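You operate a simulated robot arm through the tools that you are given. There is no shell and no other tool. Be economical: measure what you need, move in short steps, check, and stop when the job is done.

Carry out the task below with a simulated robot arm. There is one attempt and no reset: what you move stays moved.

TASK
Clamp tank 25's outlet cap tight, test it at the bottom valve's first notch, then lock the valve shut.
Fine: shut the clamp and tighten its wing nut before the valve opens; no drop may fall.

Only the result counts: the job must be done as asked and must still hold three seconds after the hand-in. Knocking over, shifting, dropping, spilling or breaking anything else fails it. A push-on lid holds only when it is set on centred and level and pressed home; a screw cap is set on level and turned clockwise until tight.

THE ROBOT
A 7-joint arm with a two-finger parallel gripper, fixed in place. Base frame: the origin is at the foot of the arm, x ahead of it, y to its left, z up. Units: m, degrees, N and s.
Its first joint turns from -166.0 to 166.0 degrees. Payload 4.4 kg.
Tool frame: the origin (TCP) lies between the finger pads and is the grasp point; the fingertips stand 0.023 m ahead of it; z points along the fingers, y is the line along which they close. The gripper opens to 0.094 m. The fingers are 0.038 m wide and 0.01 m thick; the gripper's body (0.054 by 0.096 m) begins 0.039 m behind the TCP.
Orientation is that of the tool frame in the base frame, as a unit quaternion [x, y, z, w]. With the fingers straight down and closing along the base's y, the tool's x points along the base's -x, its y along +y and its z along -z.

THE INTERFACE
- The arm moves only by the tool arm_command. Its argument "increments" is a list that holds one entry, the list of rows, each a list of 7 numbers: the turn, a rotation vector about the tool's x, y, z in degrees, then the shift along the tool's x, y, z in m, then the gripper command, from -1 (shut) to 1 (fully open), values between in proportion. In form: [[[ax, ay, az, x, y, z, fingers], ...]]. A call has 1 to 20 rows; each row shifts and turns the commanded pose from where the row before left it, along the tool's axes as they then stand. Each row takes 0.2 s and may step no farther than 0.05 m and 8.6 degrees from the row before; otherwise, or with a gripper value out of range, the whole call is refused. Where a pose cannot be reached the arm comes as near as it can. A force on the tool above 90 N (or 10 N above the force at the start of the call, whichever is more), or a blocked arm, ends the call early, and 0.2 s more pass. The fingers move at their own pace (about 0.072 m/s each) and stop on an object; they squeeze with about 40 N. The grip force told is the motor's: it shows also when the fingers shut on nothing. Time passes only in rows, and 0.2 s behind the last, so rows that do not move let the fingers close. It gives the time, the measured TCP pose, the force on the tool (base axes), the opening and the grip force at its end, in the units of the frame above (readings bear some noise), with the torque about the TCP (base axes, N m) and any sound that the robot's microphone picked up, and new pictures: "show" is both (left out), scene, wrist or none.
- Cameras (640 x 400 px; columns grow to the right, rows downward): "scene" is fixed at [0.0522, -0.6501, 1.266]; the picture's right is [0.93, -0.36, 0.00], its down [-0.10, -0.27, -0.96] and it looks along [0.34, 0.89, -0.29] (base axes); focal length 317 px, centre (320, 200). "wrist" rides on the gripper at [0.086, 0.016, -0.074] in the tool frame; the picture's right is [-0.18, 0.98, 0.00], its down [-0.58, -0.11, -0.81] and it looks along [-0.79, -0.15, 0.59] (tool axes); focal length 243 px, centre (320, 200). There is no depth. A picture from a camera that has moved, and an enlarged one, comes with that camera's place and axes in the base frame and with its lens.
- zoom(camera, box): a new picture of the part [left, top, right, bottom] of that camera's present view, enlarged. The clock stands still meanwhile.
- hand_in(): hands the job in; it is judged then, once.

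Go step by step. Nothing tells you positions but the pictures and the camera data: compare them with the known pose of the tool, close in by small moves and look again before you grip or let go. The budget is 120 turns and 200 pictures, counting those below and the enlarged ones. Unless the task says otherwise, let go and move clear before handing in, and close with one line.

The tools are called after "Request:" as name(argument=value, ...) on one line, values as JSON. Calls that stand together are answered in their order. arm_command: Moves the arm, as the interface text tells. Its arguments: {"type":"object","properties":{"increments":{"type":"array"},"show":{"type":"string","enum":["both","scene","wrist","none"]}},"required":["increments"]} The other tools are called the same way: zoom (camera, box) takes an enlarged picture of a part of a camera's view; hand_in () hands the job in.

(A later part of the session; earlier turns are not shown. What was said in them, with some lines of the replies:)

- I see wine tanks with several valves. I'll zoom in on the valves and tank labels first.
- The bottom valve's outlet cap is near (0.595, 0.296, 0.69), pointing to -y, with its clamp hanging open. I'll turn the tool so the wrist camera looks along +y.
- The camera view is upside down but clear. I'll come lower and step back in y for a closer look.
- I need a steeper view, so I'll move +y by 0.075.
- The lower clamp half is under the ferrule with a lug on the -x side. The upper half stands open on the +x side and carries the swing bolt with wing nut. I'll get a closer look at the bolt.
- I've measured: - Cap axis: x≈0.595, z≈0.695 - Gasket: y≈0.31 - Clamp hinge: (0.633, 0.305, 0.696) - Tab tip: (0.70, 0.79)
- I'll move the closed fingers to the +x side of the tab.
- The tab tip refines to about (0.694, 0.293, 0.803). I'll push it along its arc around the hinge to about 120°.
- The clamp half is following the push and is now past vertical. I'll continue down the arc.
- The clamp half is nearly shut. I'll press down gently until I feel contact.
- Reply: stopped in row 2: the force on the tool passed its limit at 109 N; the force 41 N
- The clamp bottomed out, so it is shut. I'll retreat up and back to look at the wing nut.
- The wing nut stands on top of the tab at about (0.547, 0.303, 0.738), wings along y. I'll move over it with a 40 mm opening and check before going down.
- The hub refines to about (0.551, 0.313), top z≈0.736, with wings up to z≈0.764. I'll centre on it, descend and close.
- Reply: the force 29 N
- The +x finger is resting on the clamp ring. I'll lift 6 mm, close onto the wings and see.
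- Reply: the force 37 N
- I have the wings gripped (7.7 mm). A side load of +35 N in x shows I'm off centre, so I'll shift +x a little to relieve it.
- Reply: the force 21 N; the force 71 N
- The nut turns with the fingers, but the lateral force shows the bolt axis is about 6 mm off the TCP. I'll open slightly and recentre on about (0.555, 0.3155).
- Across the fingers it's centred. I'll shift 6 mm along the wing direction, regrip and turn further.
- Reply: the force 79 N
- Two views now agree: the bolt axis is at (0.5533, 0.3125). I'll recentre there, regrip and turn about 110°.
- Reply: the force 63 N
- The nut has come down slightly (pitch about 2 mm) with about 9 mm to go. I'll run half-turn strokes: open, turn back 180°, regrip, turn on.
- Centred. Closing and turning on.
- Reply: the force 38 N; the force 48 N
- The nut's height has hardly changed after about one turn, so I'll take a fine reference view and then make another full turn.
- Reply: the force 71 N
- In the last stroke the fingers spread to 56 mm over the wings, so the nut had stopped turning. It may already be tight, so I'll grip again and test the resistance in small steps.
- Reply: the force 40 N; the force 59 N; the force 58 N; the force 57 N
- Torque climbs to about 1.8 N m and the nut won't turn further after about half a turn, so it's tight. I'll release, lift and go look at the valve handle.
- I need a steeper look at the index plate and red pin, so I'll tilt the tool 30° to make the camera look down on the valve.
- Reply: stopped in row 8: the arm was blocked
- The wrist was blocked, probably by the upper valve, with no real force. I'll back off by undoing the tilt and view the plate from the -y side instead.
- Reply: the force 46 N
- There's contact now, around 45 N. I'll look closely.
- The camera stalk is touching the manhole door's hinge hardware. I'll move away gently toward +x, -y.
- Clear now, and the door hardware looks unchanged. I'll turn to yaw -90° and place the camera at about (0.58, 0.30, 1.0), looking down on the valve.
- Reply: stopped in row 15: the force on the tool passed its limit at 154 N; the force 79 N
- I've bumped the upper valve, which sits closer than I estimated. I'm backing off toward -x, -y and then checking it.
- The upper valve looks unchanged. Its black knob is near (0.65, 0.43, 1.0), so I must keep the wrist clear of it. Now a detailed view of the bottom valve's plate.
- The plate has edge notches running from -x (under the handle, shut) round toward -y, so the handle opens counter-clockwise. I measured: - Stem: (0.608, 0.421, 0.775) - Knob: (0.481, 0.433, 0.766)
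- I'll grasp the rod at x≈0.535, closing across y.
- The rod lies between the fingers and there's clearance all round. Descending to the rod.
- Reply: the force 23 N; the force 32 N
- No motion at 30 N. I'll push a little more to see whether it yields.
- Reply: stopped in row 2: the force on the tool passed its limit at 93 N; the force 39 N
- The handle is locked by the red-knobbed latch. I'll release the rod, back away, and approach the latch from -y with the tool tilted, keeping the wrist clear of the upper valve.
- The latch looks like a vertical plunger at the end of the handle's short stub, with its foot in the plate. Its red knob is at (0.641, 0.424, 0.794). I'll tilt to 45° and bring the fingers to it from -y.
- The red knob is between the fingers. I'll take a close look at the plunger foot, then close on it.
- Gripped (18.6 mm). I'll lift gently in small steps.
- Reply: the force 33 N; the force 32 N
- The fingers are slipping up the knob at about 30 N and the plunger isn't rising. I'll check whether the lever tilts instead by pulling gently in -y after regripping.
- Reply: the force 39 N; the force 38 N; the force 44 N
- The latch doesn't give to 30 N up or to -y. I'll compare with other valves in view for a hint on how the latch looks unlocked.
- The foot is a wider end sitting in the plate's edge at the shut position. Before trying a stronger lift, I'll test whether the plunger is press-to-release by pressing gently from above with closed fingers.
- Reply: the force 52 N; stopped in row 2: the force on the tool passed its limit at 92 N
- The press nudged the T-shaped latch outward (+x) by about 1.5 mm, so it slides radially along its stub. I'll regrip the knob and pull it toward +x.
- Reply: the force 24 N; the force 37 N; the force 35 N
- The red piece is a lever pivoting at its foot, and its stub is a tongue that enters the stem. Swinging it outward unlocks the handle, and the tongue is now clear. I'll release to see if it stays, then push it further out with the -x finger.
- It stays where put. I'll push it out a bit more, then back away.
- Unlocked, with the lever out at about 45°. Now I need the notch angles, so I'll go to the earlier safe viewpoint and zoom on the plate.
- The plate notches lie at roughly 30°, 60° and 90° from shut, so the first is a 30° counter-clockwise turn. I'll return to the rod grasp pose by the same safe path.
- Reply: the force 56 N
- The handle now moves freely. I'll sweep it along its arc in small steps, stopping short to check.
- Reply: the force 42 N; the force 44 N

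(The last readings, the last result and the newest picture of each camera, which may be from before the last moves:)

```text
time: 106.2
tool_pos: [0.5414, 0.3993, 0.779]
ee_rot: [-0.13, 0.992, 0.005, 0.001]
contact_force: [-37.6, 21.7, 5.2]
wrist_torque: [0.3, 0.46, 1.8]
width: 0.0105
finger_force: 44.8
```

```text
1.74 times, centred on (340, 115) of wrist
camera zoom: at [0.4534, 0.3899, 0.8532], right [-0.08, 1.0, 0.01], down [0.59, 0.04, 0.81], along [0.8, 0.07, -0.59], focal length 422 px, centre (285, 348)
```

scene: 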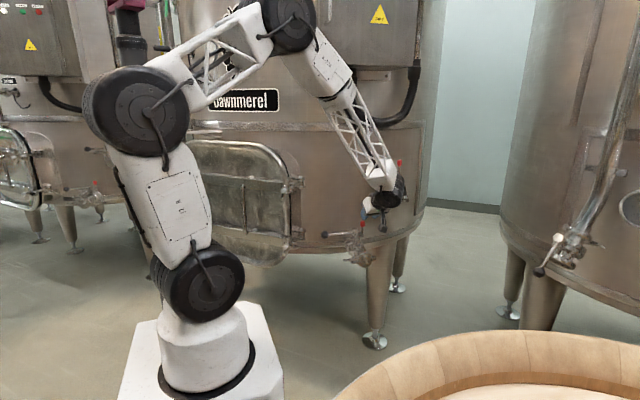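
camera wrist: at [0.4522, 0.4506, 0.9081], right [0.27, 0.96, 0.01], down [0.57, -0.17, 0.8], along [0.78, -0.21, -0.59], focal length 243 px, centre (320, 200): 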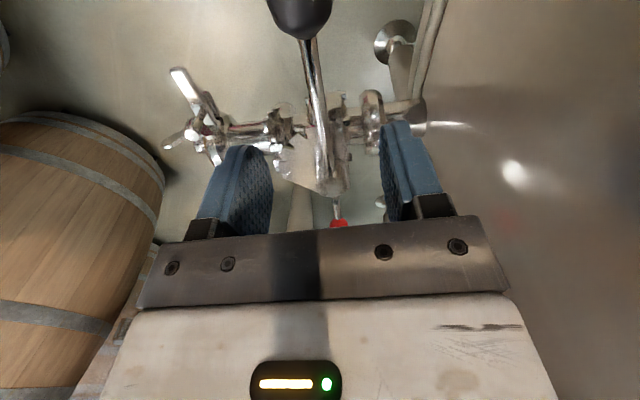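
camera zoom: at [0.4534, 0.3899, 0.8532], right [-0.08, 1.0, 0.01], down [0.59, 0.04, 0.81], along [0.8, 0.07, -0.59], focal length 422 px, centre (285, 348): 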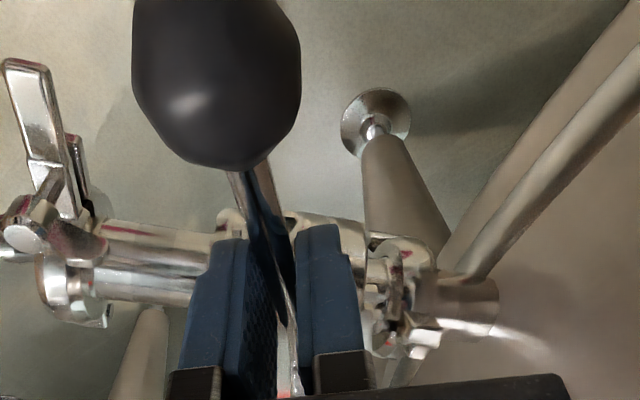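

The handle follows (about 21° turned). Another 9° or so to the first notch.

Request:
arm_command(increments=[[[0, 0, -4, 0, -0.0035, 0, -1], [0, 0, -4, 0, -0.0037, 0, -1], [0, 0, -4, 0, -0.0037, 0, -1], [0, 0, 0, 0, 0, 0, -1]]], show="none")

Request:
arm_command(increments=[[[0, 0, 0, 0, 0, 0, 0.1], [0, 0, 0, 0, 0, 0, 0.1], [0, 0, 0, 0, 0, 0, 0.1]]], show="none")

Request:
zoom(camera="scene", box=[315, 205, 375, 255])

Request:
zoom(camera="wrist", box=[240, 0, 440, 230])

```text
time: 107.2
tool_pos: [0.5448, 0.3872, 0.7786]
ee_rot: [-0.232, 0.973, 0.005, 0.001]
contact_force: [12.9, -6.5, -1.9]
wrist_torque: [-0.06, -0.17, -0.64]
width: 0.0092
finger_force: 45.1
```

```text
time: 108.0
tool_pos: [0.5453, 0.3883, 0.7791]
ee_rot: [-0.232, 0.973, 0.004, 0.0]
contact_force: [-0.4, -0.5, 0.0]
wrist_torque: [0.01, -0.03, 0.0]
width: 0.0519
finger_force: 0.1
```

```text
8.00 times, centred on (345, 230) of scene
camera zoom: at [0.0522, -0.6501, 1.266], right [0.93, -0.36, 0.0], down [-0.1, -0.27, -0.96], along [0.34, 0.89, -0.29], focal length 2537 px, centre (120, -40)
```

zoom: 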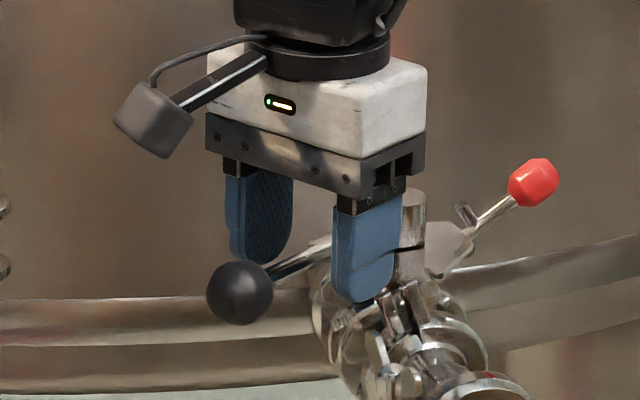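

```text
1.74 times, centred on (340, 115) of wrist
camera zoom: at [0.4602, 0.3614, 0.8527], right [-0.28, 0.96, 0.01], down [0.57, 0.16, 0.81], along [0.77, 0.23, -0.59], focal length 422 px, centre (285, 348)
```

zoom: 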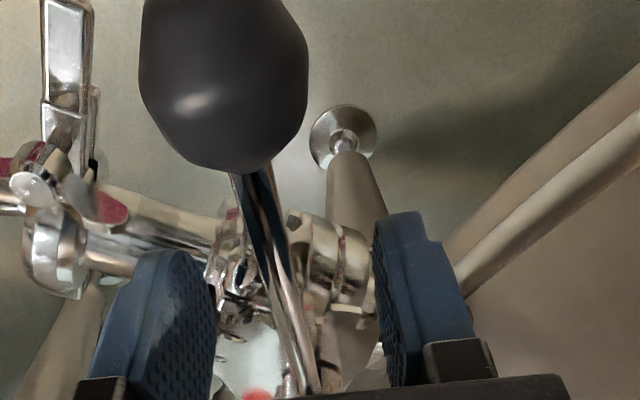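

The force dropped to near zero as the handle reached about 30°, as if it seated in the notch. I'll lift clear and check alignment, also looking for drips at the cap.

Request:
arm_command(increments=[[[0, 0, 0, 0, 0, -0.03, 0.3], [0, 0, 0, 0, 0, -0.04, 0.3], [0, 0, 0, 0.03, 0, -0.03, 0.3], [0, 0, 0, 0.03, 0, -0.02, 0.3], [0, 0, 0, 0, 0, 0, 0.3], [0, 0, 0, 0, 0, 0, 0.3]]], show="wrist")

Request:
zoom(camera="wrist", box=[280, 80, 400, 190])

Request:
zoom(camera="scene", box=[330, 215, 390, 275])

```text
time: 109.4
tool_pos: [0.4906, 0.3596, 0.8981]
ee_rot: [-0.232, 0.973, 0.004, 0.001]
contact_force: [0.4, 0.4, -0.9]
wrist_torque: [-0.01, 0.02, 0.03]
width: 0.0613
finger_force: 0.0
camera wrist: at [0.4068, 0.3331, 0.9721], right [-0.28, 0.96, 0.01], down [0.57, 0.16, 0.81], along [0.77, 0.23, -0.59], focal length 243 px, centre (320, 200)
```

wrist: 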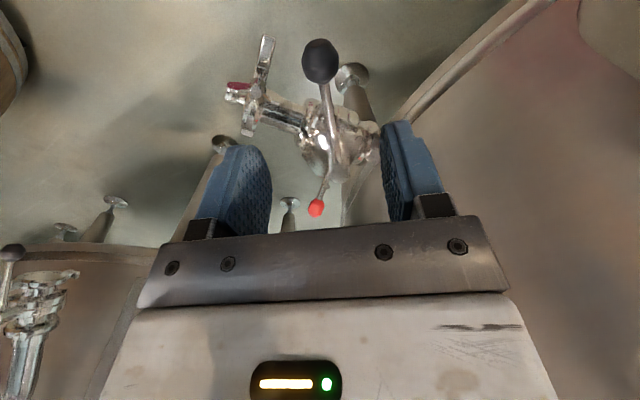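

```text
3.64 times, centred on (340, 135) of wrist
camera zoom: at [0.4068, 0.3331, 0.9721], right [-0.28, 0.96, 0.01], down [0.57, 0.16, 0.81], along [0.77, 0.23, -0.59], focal length 882 px, centre (247, 436)
```

zoom: 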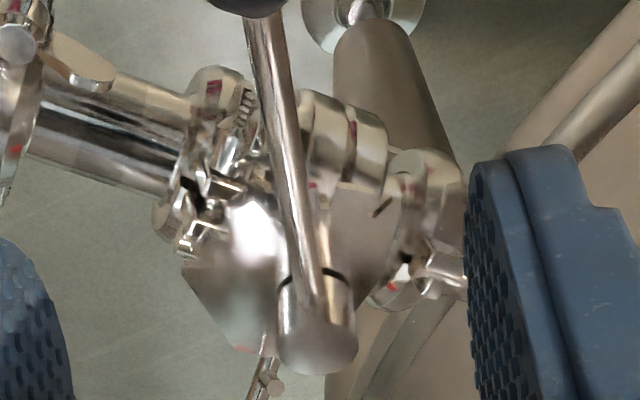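

```text
6.67 times, centred on (360, 245) of scene
camera zoom: at [0.0522, -0.6501, 1.266], right [0.93, -0.36, 0.0], down [-0.1, -0.27, -0.96], along [0.34, 0.89, -0.29], focal length 2114 px, centre (53, -100)
```

zoom: 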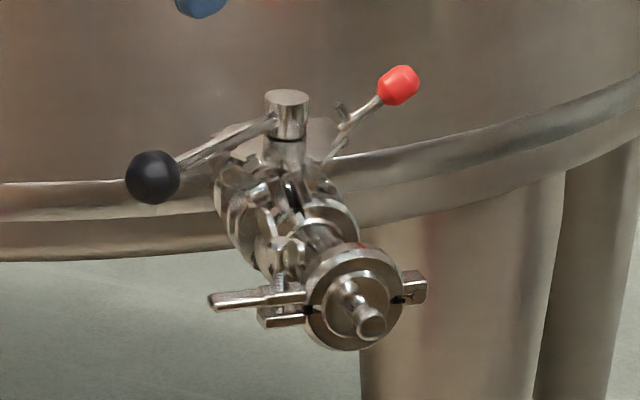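

The handle sits at β≈28°, which matches the first notch, and no drip is visible. After a short dwell I'll regrasp the rod by the reverse path.

Request:
arm_command(increments=[[[0, 0, 0, 0, 0, 0, 0.1], [0, 0, 0, 0, 0, 0, 0.1], [0, 0, 0, 0, 0, 0, 0.1], [0, 0, 0, 0, 0, 0, 0.1], [0, 0, 0, 0, 0, 0, 0.1], [0, 0, 0, -0.03, 0, 0.02, 0.1], [0, 0, 0, -0.03, 0, 0.03, 0.1], [0, 0, 0, 0, 0, 0.04, 0.1], [0, 0, 0, 0, 0, 0.03, 0.1], [0, 0, 0, 0, 0, 0, 0.1], [0, 0, 0, 0, 0, 0, -1], [0, 0, 0, 0, 0, 0, -1], [0, 0, 0, 0, 0, 0, -1]]], show="none")

Request:
zoom(camera="scene", box=[315, 205, 390, 270])

```text
time: 112.2
tool_pos: [0.5449, 0.3878, 0.7791]
ee_rot: [-0.233, 0.973, 0.004, 0.0]
contact_force: [10.8, -15.4, -2.2]
wrist_torque: [-0.09, -0.31, -1.37]
width: 0.0095
finger_force: 45.2
```

```text
6.15 times, centred on (352, 238) of scene
camera zoom: at [0.0522, -0.6501, 1.266], right [0.93, -0.36, 0.0], down [-0.1, -0.27, -0.96], along [0.34, 0.89, -0.29], focal length 1952 px, centre (120, -31)
```

zoom: 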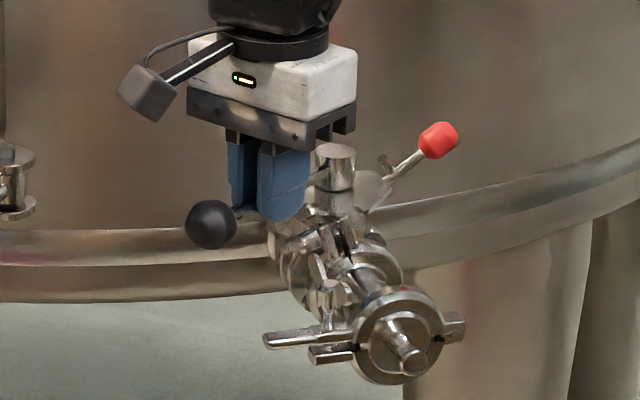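

Turning the handle back to shut along the same arc.

Request:
arm_command(increments=[[[0, 0, 4, -0.0003, 0.005, 0, -1], [0, 0, 4, -0.0003, 0.005, 0, -1], [0, 0, 4, -0.0003, 0.005, 0, -1], [0, 0, 4, -0.0003, 0.005, 0, -1], [0, 0, 4, -0.0003, 0.005, 0, -1], [0, 0, 4, -0.0003, 0.005, 0, -1], [0, 0, 4, -0.0003, 0.005, 0, -1], [0, 0, 4, -0.0003, 0.005, 0, -1], [0, 0, 0, 0, 0, 0, -1]]], show="none")

Request:
zoom(camera="scene", box=[315, 205, 375, 255])

```text
time: 114.2
tool_pos: [0.5378, 0.4268, 0.7791]
ee_rot: [0.045, 0.999, 0.004, -0.001]
contact_force: [16.5, -25.2, -19.5]
wrist_torque: [-0.21, 0.45, -1.72]
width: 0.0096
finger_force: 44.9
```

```text
8.00 times, centred on (345, 230) of scene
camera zoom: at [0.0522, -0.6501, 1.266], right [0.93, -0.36, 0.0], down [-0.1, -0.27, -0.96], along [0.34, 0.89, -0.29], focal length 2537 px, centre (120, -40)
```

zoom: 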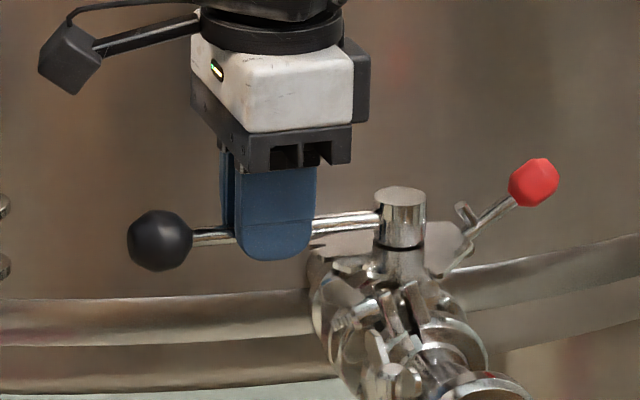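

Back at the original angle. I'll push slightly further to confirm the stop, then release.

Request:
arm_command(increments=[[[0, 0, 1, 0, 0.0015, 0, -1], [0, 0, 0, 0, 0, 0, -1]]], show="none")

Request:
arm_command(increments=[[[0, 0, 0, 0, 0, 0, 0.28], [0, 0, 0, 0, 0, 0, 0.28], [0, 0, 0, 0, 0, -0.03, 0.28], [0, 0, 0, 0, 0, -0.03, 0.28], [0, 0, 0, 0, -0.04, -0.01, 0.28], [0, 0, 0, 0, -0.04, 0, 0.28], [0, 0, 0, 0, -0.04, 0, 0.28], [0, 0, 0, 0, -0.04, 0, 0.28], [0, 0, -8.5, 0, 0, 0, 0.28], [0, 0, -8.5, 0, 0, 0, 0.28], [0, 0, -8.5, 0, 0, 0, 0.28], [0, 0, -8.5, 0, 0, 0, 0.28], [0, 0, -8.5, 0, 0, 0, 0.28], [0, 0, -8.5, 0, 0, 0, 0.28], [0, 0, -8.5, 0, 0, 0, 0.28], [0, 0, -8.5, 0, 0, 0, 0.28], [0, 0, -8.5, 0, 0, 0, 0.28], [0, 0, -8.5, 0, 0, 0, 0.28], [0, 0, -8.5, 0, 0, 0, 0.28], [0, 0, -2.5, 0, 0, 0, 0.28]]], show="none")

Request:
arm_command(increments=[[[0, -7.5, 0, 0, -0.02, 0, 0], [0, -7.5, 0, 0, -0.02, 0, -0.3], [0, -7.5, 0, 0, -0.02, 0, -0.6], [0, -7.5, 0, 0, -0.02, 0, -1], [0, -7.5, 0, 0, -0.02, 0, -1], [0, -7.5, 0, 0, -0.02, 0, -1], [0, 0, 0, 0, 0, 0, -1]]], show="wrist")

Request:
zoom(camera="scene", box=[320, 165, 420, 265])

```text
time: 114.8
tool_pos: [0.5381, 0.4284, 0.7778]
ee_rot: [0.054, 0.999, 0.004, -0.001]
contact_force: [9.1, -37.9, -10.0]
wrist_torque: [-0.44, -0.03, -1.7]
width: 0.0097
finger_force: 44.9
```

```text
time: 119.0
tool_pos: [0.521, 0.2688, 0.8483]
ee_rot: [0.708, -0.707, -0.003, -0.003]
contact_force: [0.3, 0.2, 0.3]
wrist_torque: [0.02, -0.01, -0.03]
width: 0.0601
finger_force: 0.0
```

```text
time: 120.6
tool_pos: [0.6418, 0.2679, 0.8487]
ee_rot: [-0.651, 0.653, 0.273, 0.275]
contact_force: [0.2, -0.5, 0.4]
wrist_torque: [0.04, 0.02, 0.01]
width: 0.0001
finger_force: 39.4
camera wrist: at [0.625, 0.1542, 0.8386], right [-0.98, 0.13, 0.13], down [0.11, -0.17, 0.98], along [0.15, 0.98, 0.15], focal length 243 px, centre (320, 200)
```

wrist: 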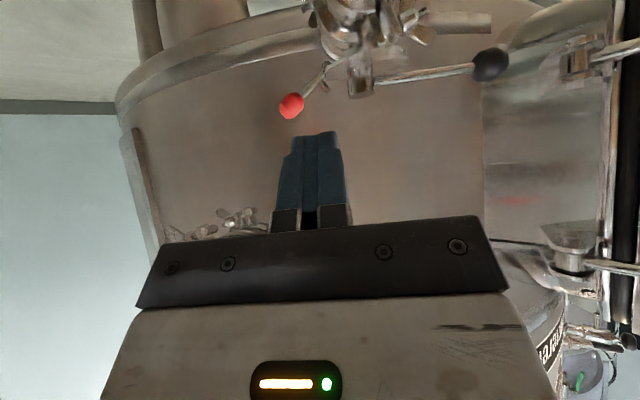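

```text
4.00 times, centred on (370, 215) of scene
camera zoom: at [0.0522, -0.6501, 1.266], right [0.93, -0.36, 0.0], down [-0.1, -0.27, -0.96], along [0.34, 0.89, -0.29], focal length 1269 px, centre (120, 140)
```

zoom: 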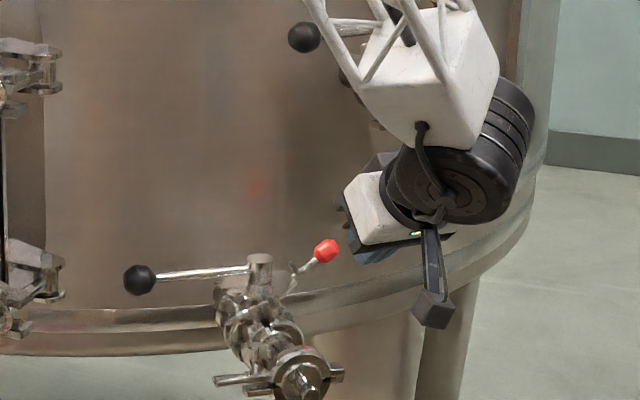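

The handle is shut. The red ball is now at about (0.682, 0.424, 0.772). I'll straddle it from above as before and swing the lever back toward -x so the tongue re-enters the stem.

Request:
arm_command(increments=[[[0, 0, 0, -0.025, -0.0135, 0.011, -0.28], [0, 0, 0, -0.025, -0.0135, 0.011, -0.28], [0, 0, 0, -0.025, -0.0135, 0.0105, -0.28], [0, 0, 0, 0, 0, 0.03, -0.28], [0, 0, 0, 0, 0, 0.03, -0.28], [0, 0, 0, 0, 0, 0.02, -0.28], [0, 0, 0, 0, 0, 0, -0.28]]], show="wrist")

Request:
zoom(camera="scene", box=[340, 205, 400, 255])

```text
time: 122.2
tool_pos: [0.6819, 0.4011, 0.822]
ee_rot: [-0.652, 0.652, 0.274, 0.273]
contact_force: [0.1, 0.8, 0.5]
wrist_torque: [0.01, -0.03, -0.02]
width: 0.0336
finger_force: 0.1
camera wrist: at [0.6649, 0.2863, 0.8126], right [-0.98, 0.13, 0.13], down [0.11, -0.17, 0.98], along [0.15, 0.98, 0.15], focal length 243 px, centre (320, 200)
```

wrist: 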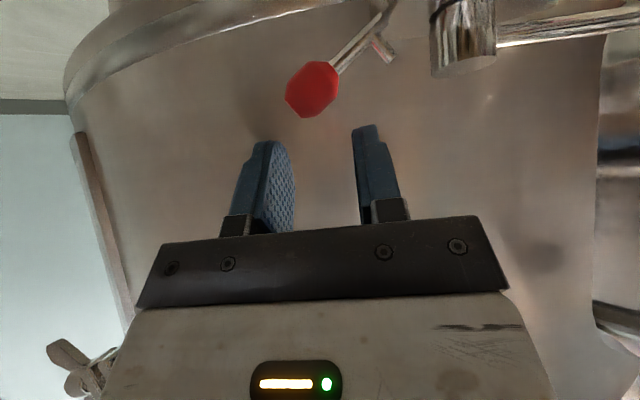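

```text
8.00 times, centred on (370, 230) of scene
camera zoom: at [0.0522, -0.6501, 1.266], right [0.93, -0.36, 0.0], down [-0.1, -0.27, -0.96], along [0.34, 0.89, -0.29], focal length 2537 px, centre (-80, -40)
```

zoom: 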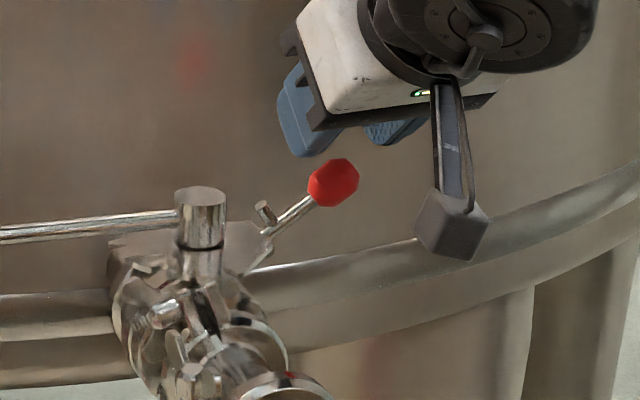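

Request:
arm_command(increments=[[[0, 0, 0, 0, -0.003, 0.014, -0.25], [0, 0, 0, 0, 0, 0.014, -0.25], [0, 0, 0, 0, 0, 0, -0.25]]], show="none")

Request:
zoom(camera="wrist", box=[220, 60, 440, 220])

```text
time: 123.0
tool_pos: [0.6848, 0.4206, 0.8022]
ee_rot: [-0.651, 0.653, 0.273, 0.274]
contact_force: [0.4, 1.4, 0.3]
wrist_torque: [-0.01, 0.01, 0.02]
width: 0.0355
finger_force: 0.0
```

```text
2.50 times, centred on (330, 140) of wrist
camera zoom: at [0.6686, 0.3064, 0.7929], right [-0.98, 0.13, 0.13], down [0.11, -0.17, 0.98], along [0.15, 0.98, 0.15], focal length 606 px, centre (295, 350)
```

zoom: 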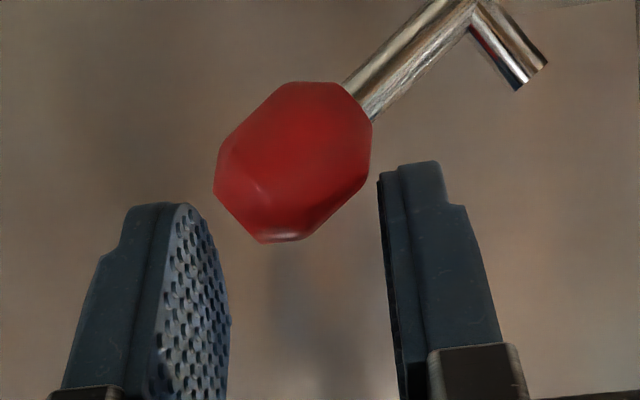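

I need a few mm lower for solid contact; then I'll push -x along the arc.

Request:
arm_command(increments=[[[0, 0, 0, 0.0035, 0, 0.0035, -0.25], [0, 0, 0, 0.002, 0, 0.002, -0.25], [0, 0, 0, 0, 0.006, 0, -0.25], [0, 0, 0, -0.0014, 0.006, -0.0014, -0.25], [0, 0, 0, -0.0035, 0.006, -0.0035, -0.25], [0, 0, 0, -0.0028, 0.006, -0.0028, -0.25], [0, 0, 0, 0, 0, 0, -0.25]]], show="none")

Request:
zoom(camera="wrist", box=[220, 30, 440, 220])

Request:
zoom(camera="scene", box=[340, 205, 400, 255])

```text
time: 124.6
tool_pos: [0.6606, 0.4205, 0.8064]
ee_rot: [-0.651, 0.653, 0.273, 0.274]
contact_force: [0.3, 0.0, -0.2]
wrist_torque: [0.03, -0.01, -0.02]
width: 0.0351
finger_force: 0.4
```

```text
2.11 times, centred on (330, 125) of wrist
camera zoom: at [0.6449, 0.3063, 0.7961], right [-0.98, 0.13, 0.13], down [0.11, -0.17, 0.98], along [0.15, 0.98, 0.15], focal length 511 px, centre (299, 358)
```

zoom: 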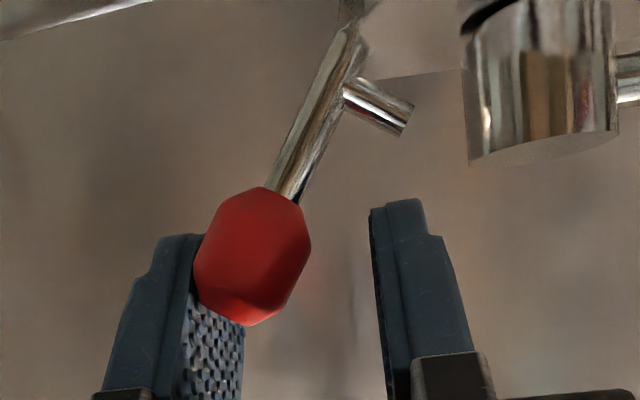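

```text
8.00 times, centred on (370, 230) of scene
camera zoom: at [0.0522, -0.6501, 1.266], right [0.93, -0.36, 0.0], down [-0.1, -0.27, -0.96], along [0.34, 0.89, -0.29], focal length 2537 px, centre (-80, -40)
```

zoom: 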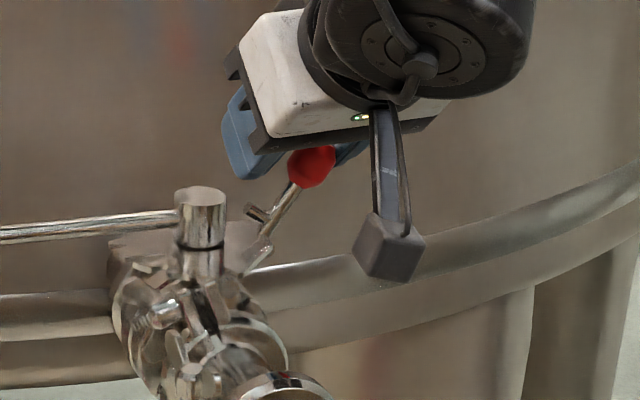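

The lever is coming up. I'll continue toward -x until it seats.

Request:
arm_command(increments=[[[0, 0, 0, -0.001, 0.006, -0.001, -0.25], [0, 0, 0, -0.001, 0.006, -0.001, -0.25], [0, 0, 0, 0, 0.005, 0, -0.25], [0, 0, 0, 0, 0.004, 0, -0.25], [0, 0, 0, 0, 0.002, 0, -0.25], [0, 0, 0, 0, 0, 0, -0.25]]], show="none")

Request:
zoom(camera="wrist", box=[220, 30, 440, 220])

Request:
zoom(camera="scene", box=[340, 205, 400, 255])

```text
time: 126.0
tool_pos: [0.6385, 0.4217, 0.8093]
ee_rot: [-0.651, 0.653, 0.273, 0.274]
contact_force: [-0.5, 0.1, -0.2]
wrist_torque: [0.0, -0.02, 0.02]
width: 0.0353
finger_force: 0.0
```

```text
2.11 times, centred on (330, 125) of wrist
camera zoom: at [0.6218, 0.3069, 0.7991], right [-0.98, 0.13, 0.13], down [0.11, -0.17, 0.98], along [0.15, 0.98, 0.15], focal length 511 px, centre (299, 358)
```

zoom: 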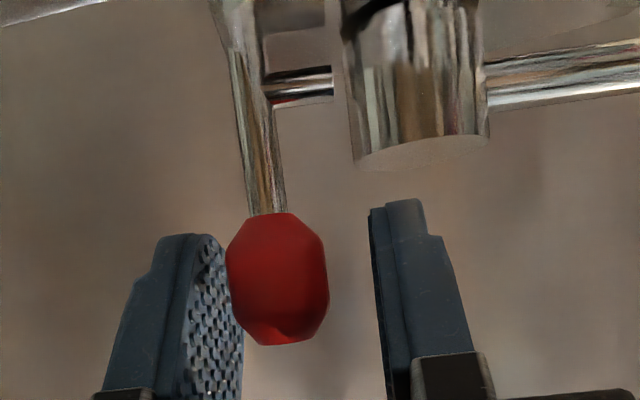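

```text
8.00 times, centred on (370, 230) of scene
camera zoom: at [0.0522, -0.6501, 1.266], right [0.93, -0.36, 0.0], down [-0.1, -0.27, -0.96], along [0.34, 0.89, -0.29], focal length 2537 px, centre (-80, -40)
```

zoom: 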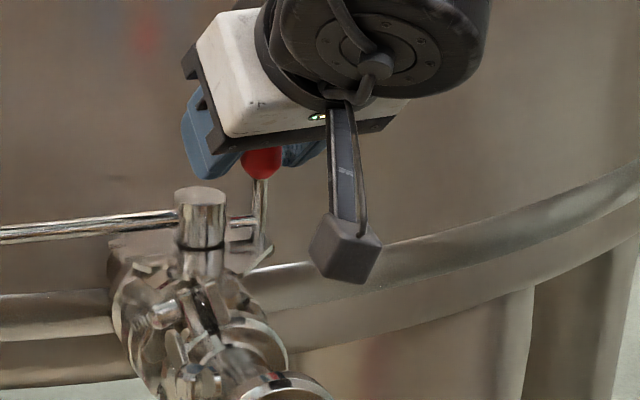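

Nearly home. I'll push in small steps until it resists.

Request:
arm_command(increments=[[[0, 0, 0, 0, 0.002, 0, -0.25], [0, 0, 0, 0, 0.002, 0, -0.25], [0, 0, 0, 0, 0, 0, -0.25]]], show="none")

Request:
arm_command(increments=[[[0, 0, 0, 0, 0.002, 0, -0.25], [0, 0, 0, 0, 0.0015, 0, -0.25], [0, 0, 0, 0, 0, 0, -0.25]]], show="none")

Request:
zoom(camera="scene", box=[340, 210, 376, 240])

```text
time: 126.8
tool_pos: [0.6346, 0.4203, 0.8084]
ee_rot: [-0.652, 0.653, 0.273, 0.274]
contact_force: [-0.1, -0.4, -0.8]
wrist_torque: [0.0, -0.02, -0.01]
width: 0.0355
finger_force: 0.0
```

```text
time: 127.6
tool_pos: [0.6313, 0.421, 0.8097]
ee_rot: [-0.651, 0.652, 0.274, 0.274]
contact_force: [6.2, -0.4, 2.3]
wrist_torque: [-0.03, -0.14, 0.07]
width: 0.0379
finger_force: 3.0
```

```text
13.33 times, centred on (358, 225) of scene
camera zoom: at [0.0522, -0.6501, 1.266], right [0.93, -0.36, 0.0], down [-0.1, -0.27, -0.96], along [0.34, 0.89, -0.29], focal length 4229 px, centre (-187, -133)
```

zoom: 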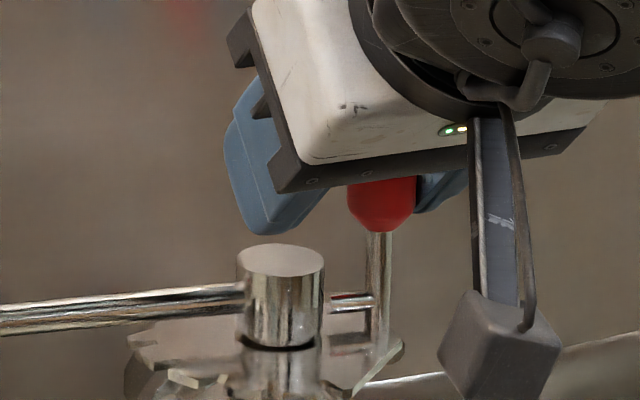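

It resists at the original upright position. I'll close the fingers to press it firmly home, then compare.

Request:
arm_command(increments=[[[0, 0, 0, 0, 0, 0, -1], [0, 0, 0, 0, 0, 0, -1], [0, 0, 0, 0, 0, 0, -1]]], show="none")

Request:
zoom(camera="scene", box=[340, 210, 376, 240])

```text
time: 128.4
tool_pos: [0.6332, 0.4201, 0.8099]
ee_rot: [-0.651, 0.652, 0.273, 0.276]
contact_force: [80.8, -6.8, -1.1]
wrist_torque: [-0.47, -1.5, 0.3]
width: 0.03
finger_force: 40.2
```

```text
13.33 times, centred on (358, 225) of scene
camera zoom: at [0.0522, -0.6501, 1.266], right [0.93, -0.36, 0.0], down [-0.1, -0.27, -0.96], along [0.34, 0.89, -0.29], focal length 4229 px, centre (-187, -133)
```

zoom: 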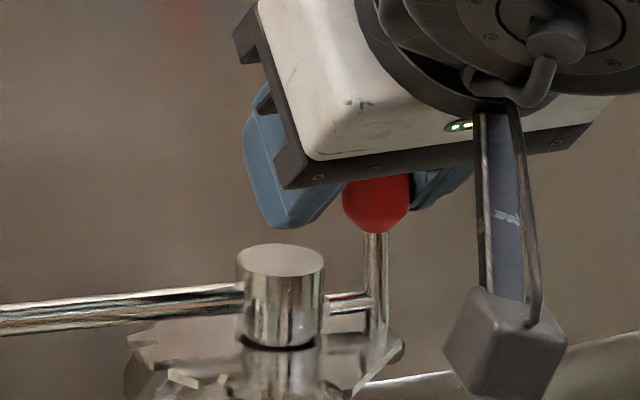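

Seated firmly against its stop. Releasing and backing off.

Request:
arm_command(increments=[[[0, 0, 0, 0, 0, 0, -0.2], [0, 0, 0, -0.003, -0.005, -0.003, -0.2], [0, 0, 0, 0, -0.002, -0.02, -0.1], [0, 0, 0, 0, 0, -0.04, -0.1], [0, 0, 0, 0, 0, -0.04, -0.1], [0, 0, 0, 0, 0, 0, -0.1]]], show="none")

Request:
zoom(camera="scene", box=[346, 220, 370, 246])

Request:
zoom(camera="wrist", box=[200, 0, 520, 220])

```text
time: 129.8
tool_pos: [0.6375, 0.3503, 0.8833]
ee_rot: [-0.651, 0.653, 0.274, 0.273]
contact_force: [-0.3, 0.0, -0.7]
wrist_torque: [-0.05, -0.01, 0.0]
width: 0.0426
finger_force: 0.1
```

```text
15.38 times, centred on (358, 233) of scene
camera zoom: at [0.0522, -0.6501, 1.266], right [0.93, -0.36, 0.0], down [-0.1, -0.27, -0.96], along [0.34, 0.89, -0.29], focal length 4880 px, centre (-265, -308)
```

zoom: 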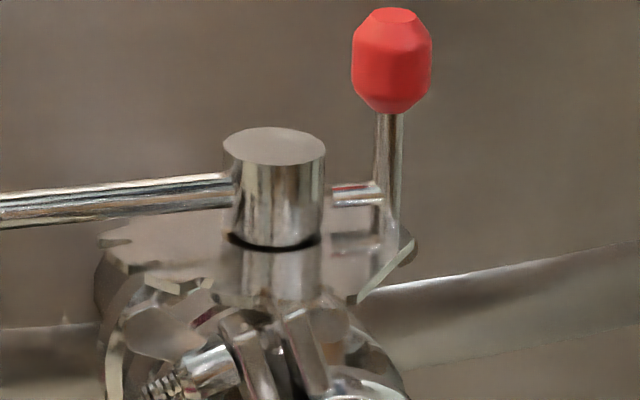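

```text
1.82 times, centred on (360, 110) of wrist
camera zoom: at [0.6212, 0.2352, 0.8734], right [-0.98, 0.13, 0.13], down [0.11, -0.17, 0.98], along [0.15, 0.98, 0.15], focal length 441 px, centre (247, 364)
```

zoom: 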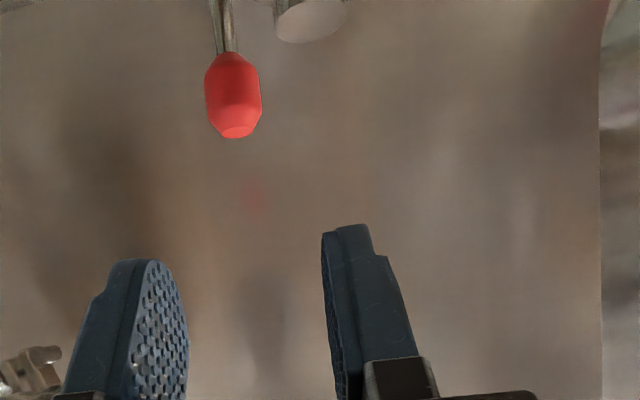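

The lever and handle look identical to their locked, shut state. I'll back well clear, straighten up, and do a last check.

Request:
arm_command(increments=[[[0, 0, 0, 0, 0.02, -0.04, 0], [0, 0, 0, -0.01, 0.03, -0.04, 0], [0, 7.5, 0, -0.01, 0.03, -0.02, 0], [0, 7.5, 0, 0, 0.01, 0, 0], [0, 7.5, 0, 0, 0, 0, 0], [0, 7.5, 0, 0, 0, 0, 0], [0, 7.5, 0, 0, 0, 0, 0], [0, 7.5, 0, 0, 0, 0, 0], [0, 0, 0, 0, 0, 0, 0]]], show="scene")

Request:
zoom(camera="scene", box=[290, 140, 450, 280])

Request:
zoom(camera="scene", box=[345, 235, 385, 270])

```text
refused: row 2 steps farther than a row can; nothing moved
```

```text
2.86 times, centred on (370, 210) of scene
camera zoom: at [0.0522, -0.6501, 1.266], right [0.93, -0.36, 0.0], down [-0.1, -0.27, -0.96], along [0.34, 0.89, -0.29], focal length 906 px, centre (177, 171)
```

zoom: 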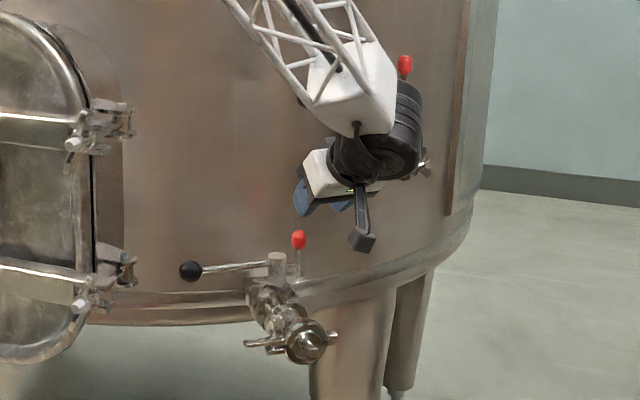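

```text
11.43 times, centred on (365, 252) of scene
camera zoom: at [0.0522, -0.6501, 1.266], right [0.93, -0.36, 0.0], down [-0.1, -0.27, -0.96], along [0.34, 0.89, -0.29], focal length 3625 px, centre (-194, -400)
```

zoom: 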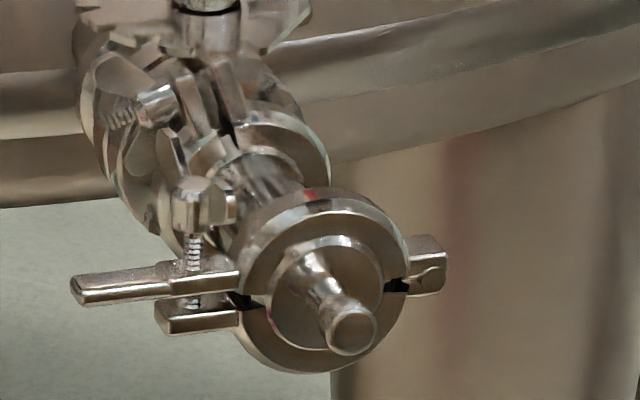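

Request:
arm_command(increments=[[[0, 0, 0, 0, 0.02, -0.04, 0], [0, 0, 0, 0, 0.03, -0.035, 0], [0, 0, 0, 0, 0.03, -0.02, 0], [0, 7.5, 0, 0, 0.01, 0, 0], [0, 7.5, 0, 0, 0, 0, 0], [0, 7.5, 0, 0, 0, 0, 0], [0, 7.5, 0, 0, 0, 0, 0], [0, 7.5, 0, 0, 0, 0, 0], [0, 7.5, 0, 0, 0, 0, 0], [0, 0, 0, 0, 0, 0, 0]]], show="scene")

Request:
zoom(camera="scene", box=[290, 140, 450, 280])

```text
time: 132.0
tool_pos: [0.5469, 0.2823, 0.9497]
ee_rot: [-0.706, 0.708, 0.003, 0.002]
contact_force: [-0.2, -0.1, 0.3]
wrist_torque: [0.0, -0.01, 0.0]
width: 0.0473
finger_force: 0.0
```

scene: 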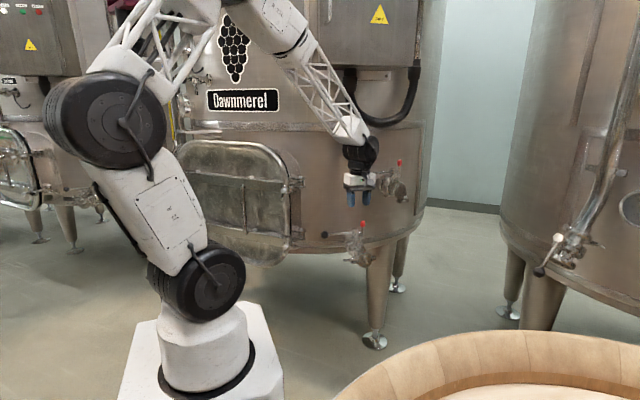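

```text
2.86 times, centred on (370, 210) of scene
camera zoom: at [0.0522, -0.6501, 1.266], right [0.93, -0.36, 0.0], down [-0.1, -0.27, -0.96], along [0.34, 0.89, -0.29], focal length 906 px, centre (177, 171)
```

zoom: 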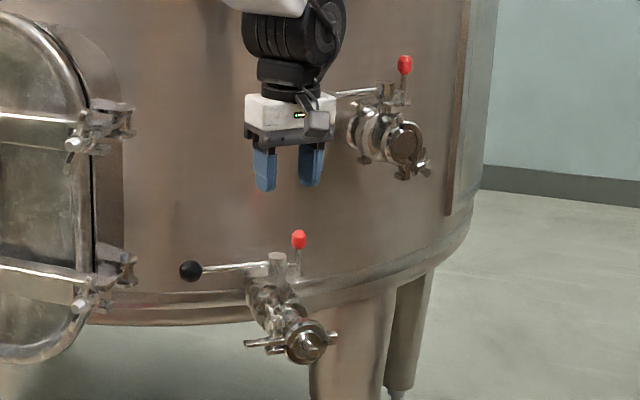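

The clamp is shut with its nut tight, the valve is shut and locked, nothing else looks changed, and the arm is clear. Handing in.

Request:
hand_in()

```text
The job is handed in.
```

I shut the clamp on the outlet cap and tightened its wing nut, opened the bottom valve to its first notch with no drip visible, then closed the valve and locked it with the red lever. I took this to be tank 25 because it is the only tank in reach; I never saw its number. The nut stopped after about half a turn at about 1.8 N m without moving visibly down its thread. I touched the manhole door hardware once (about 45 N) and bumped the upper valve once (154 N); both look unchanged.
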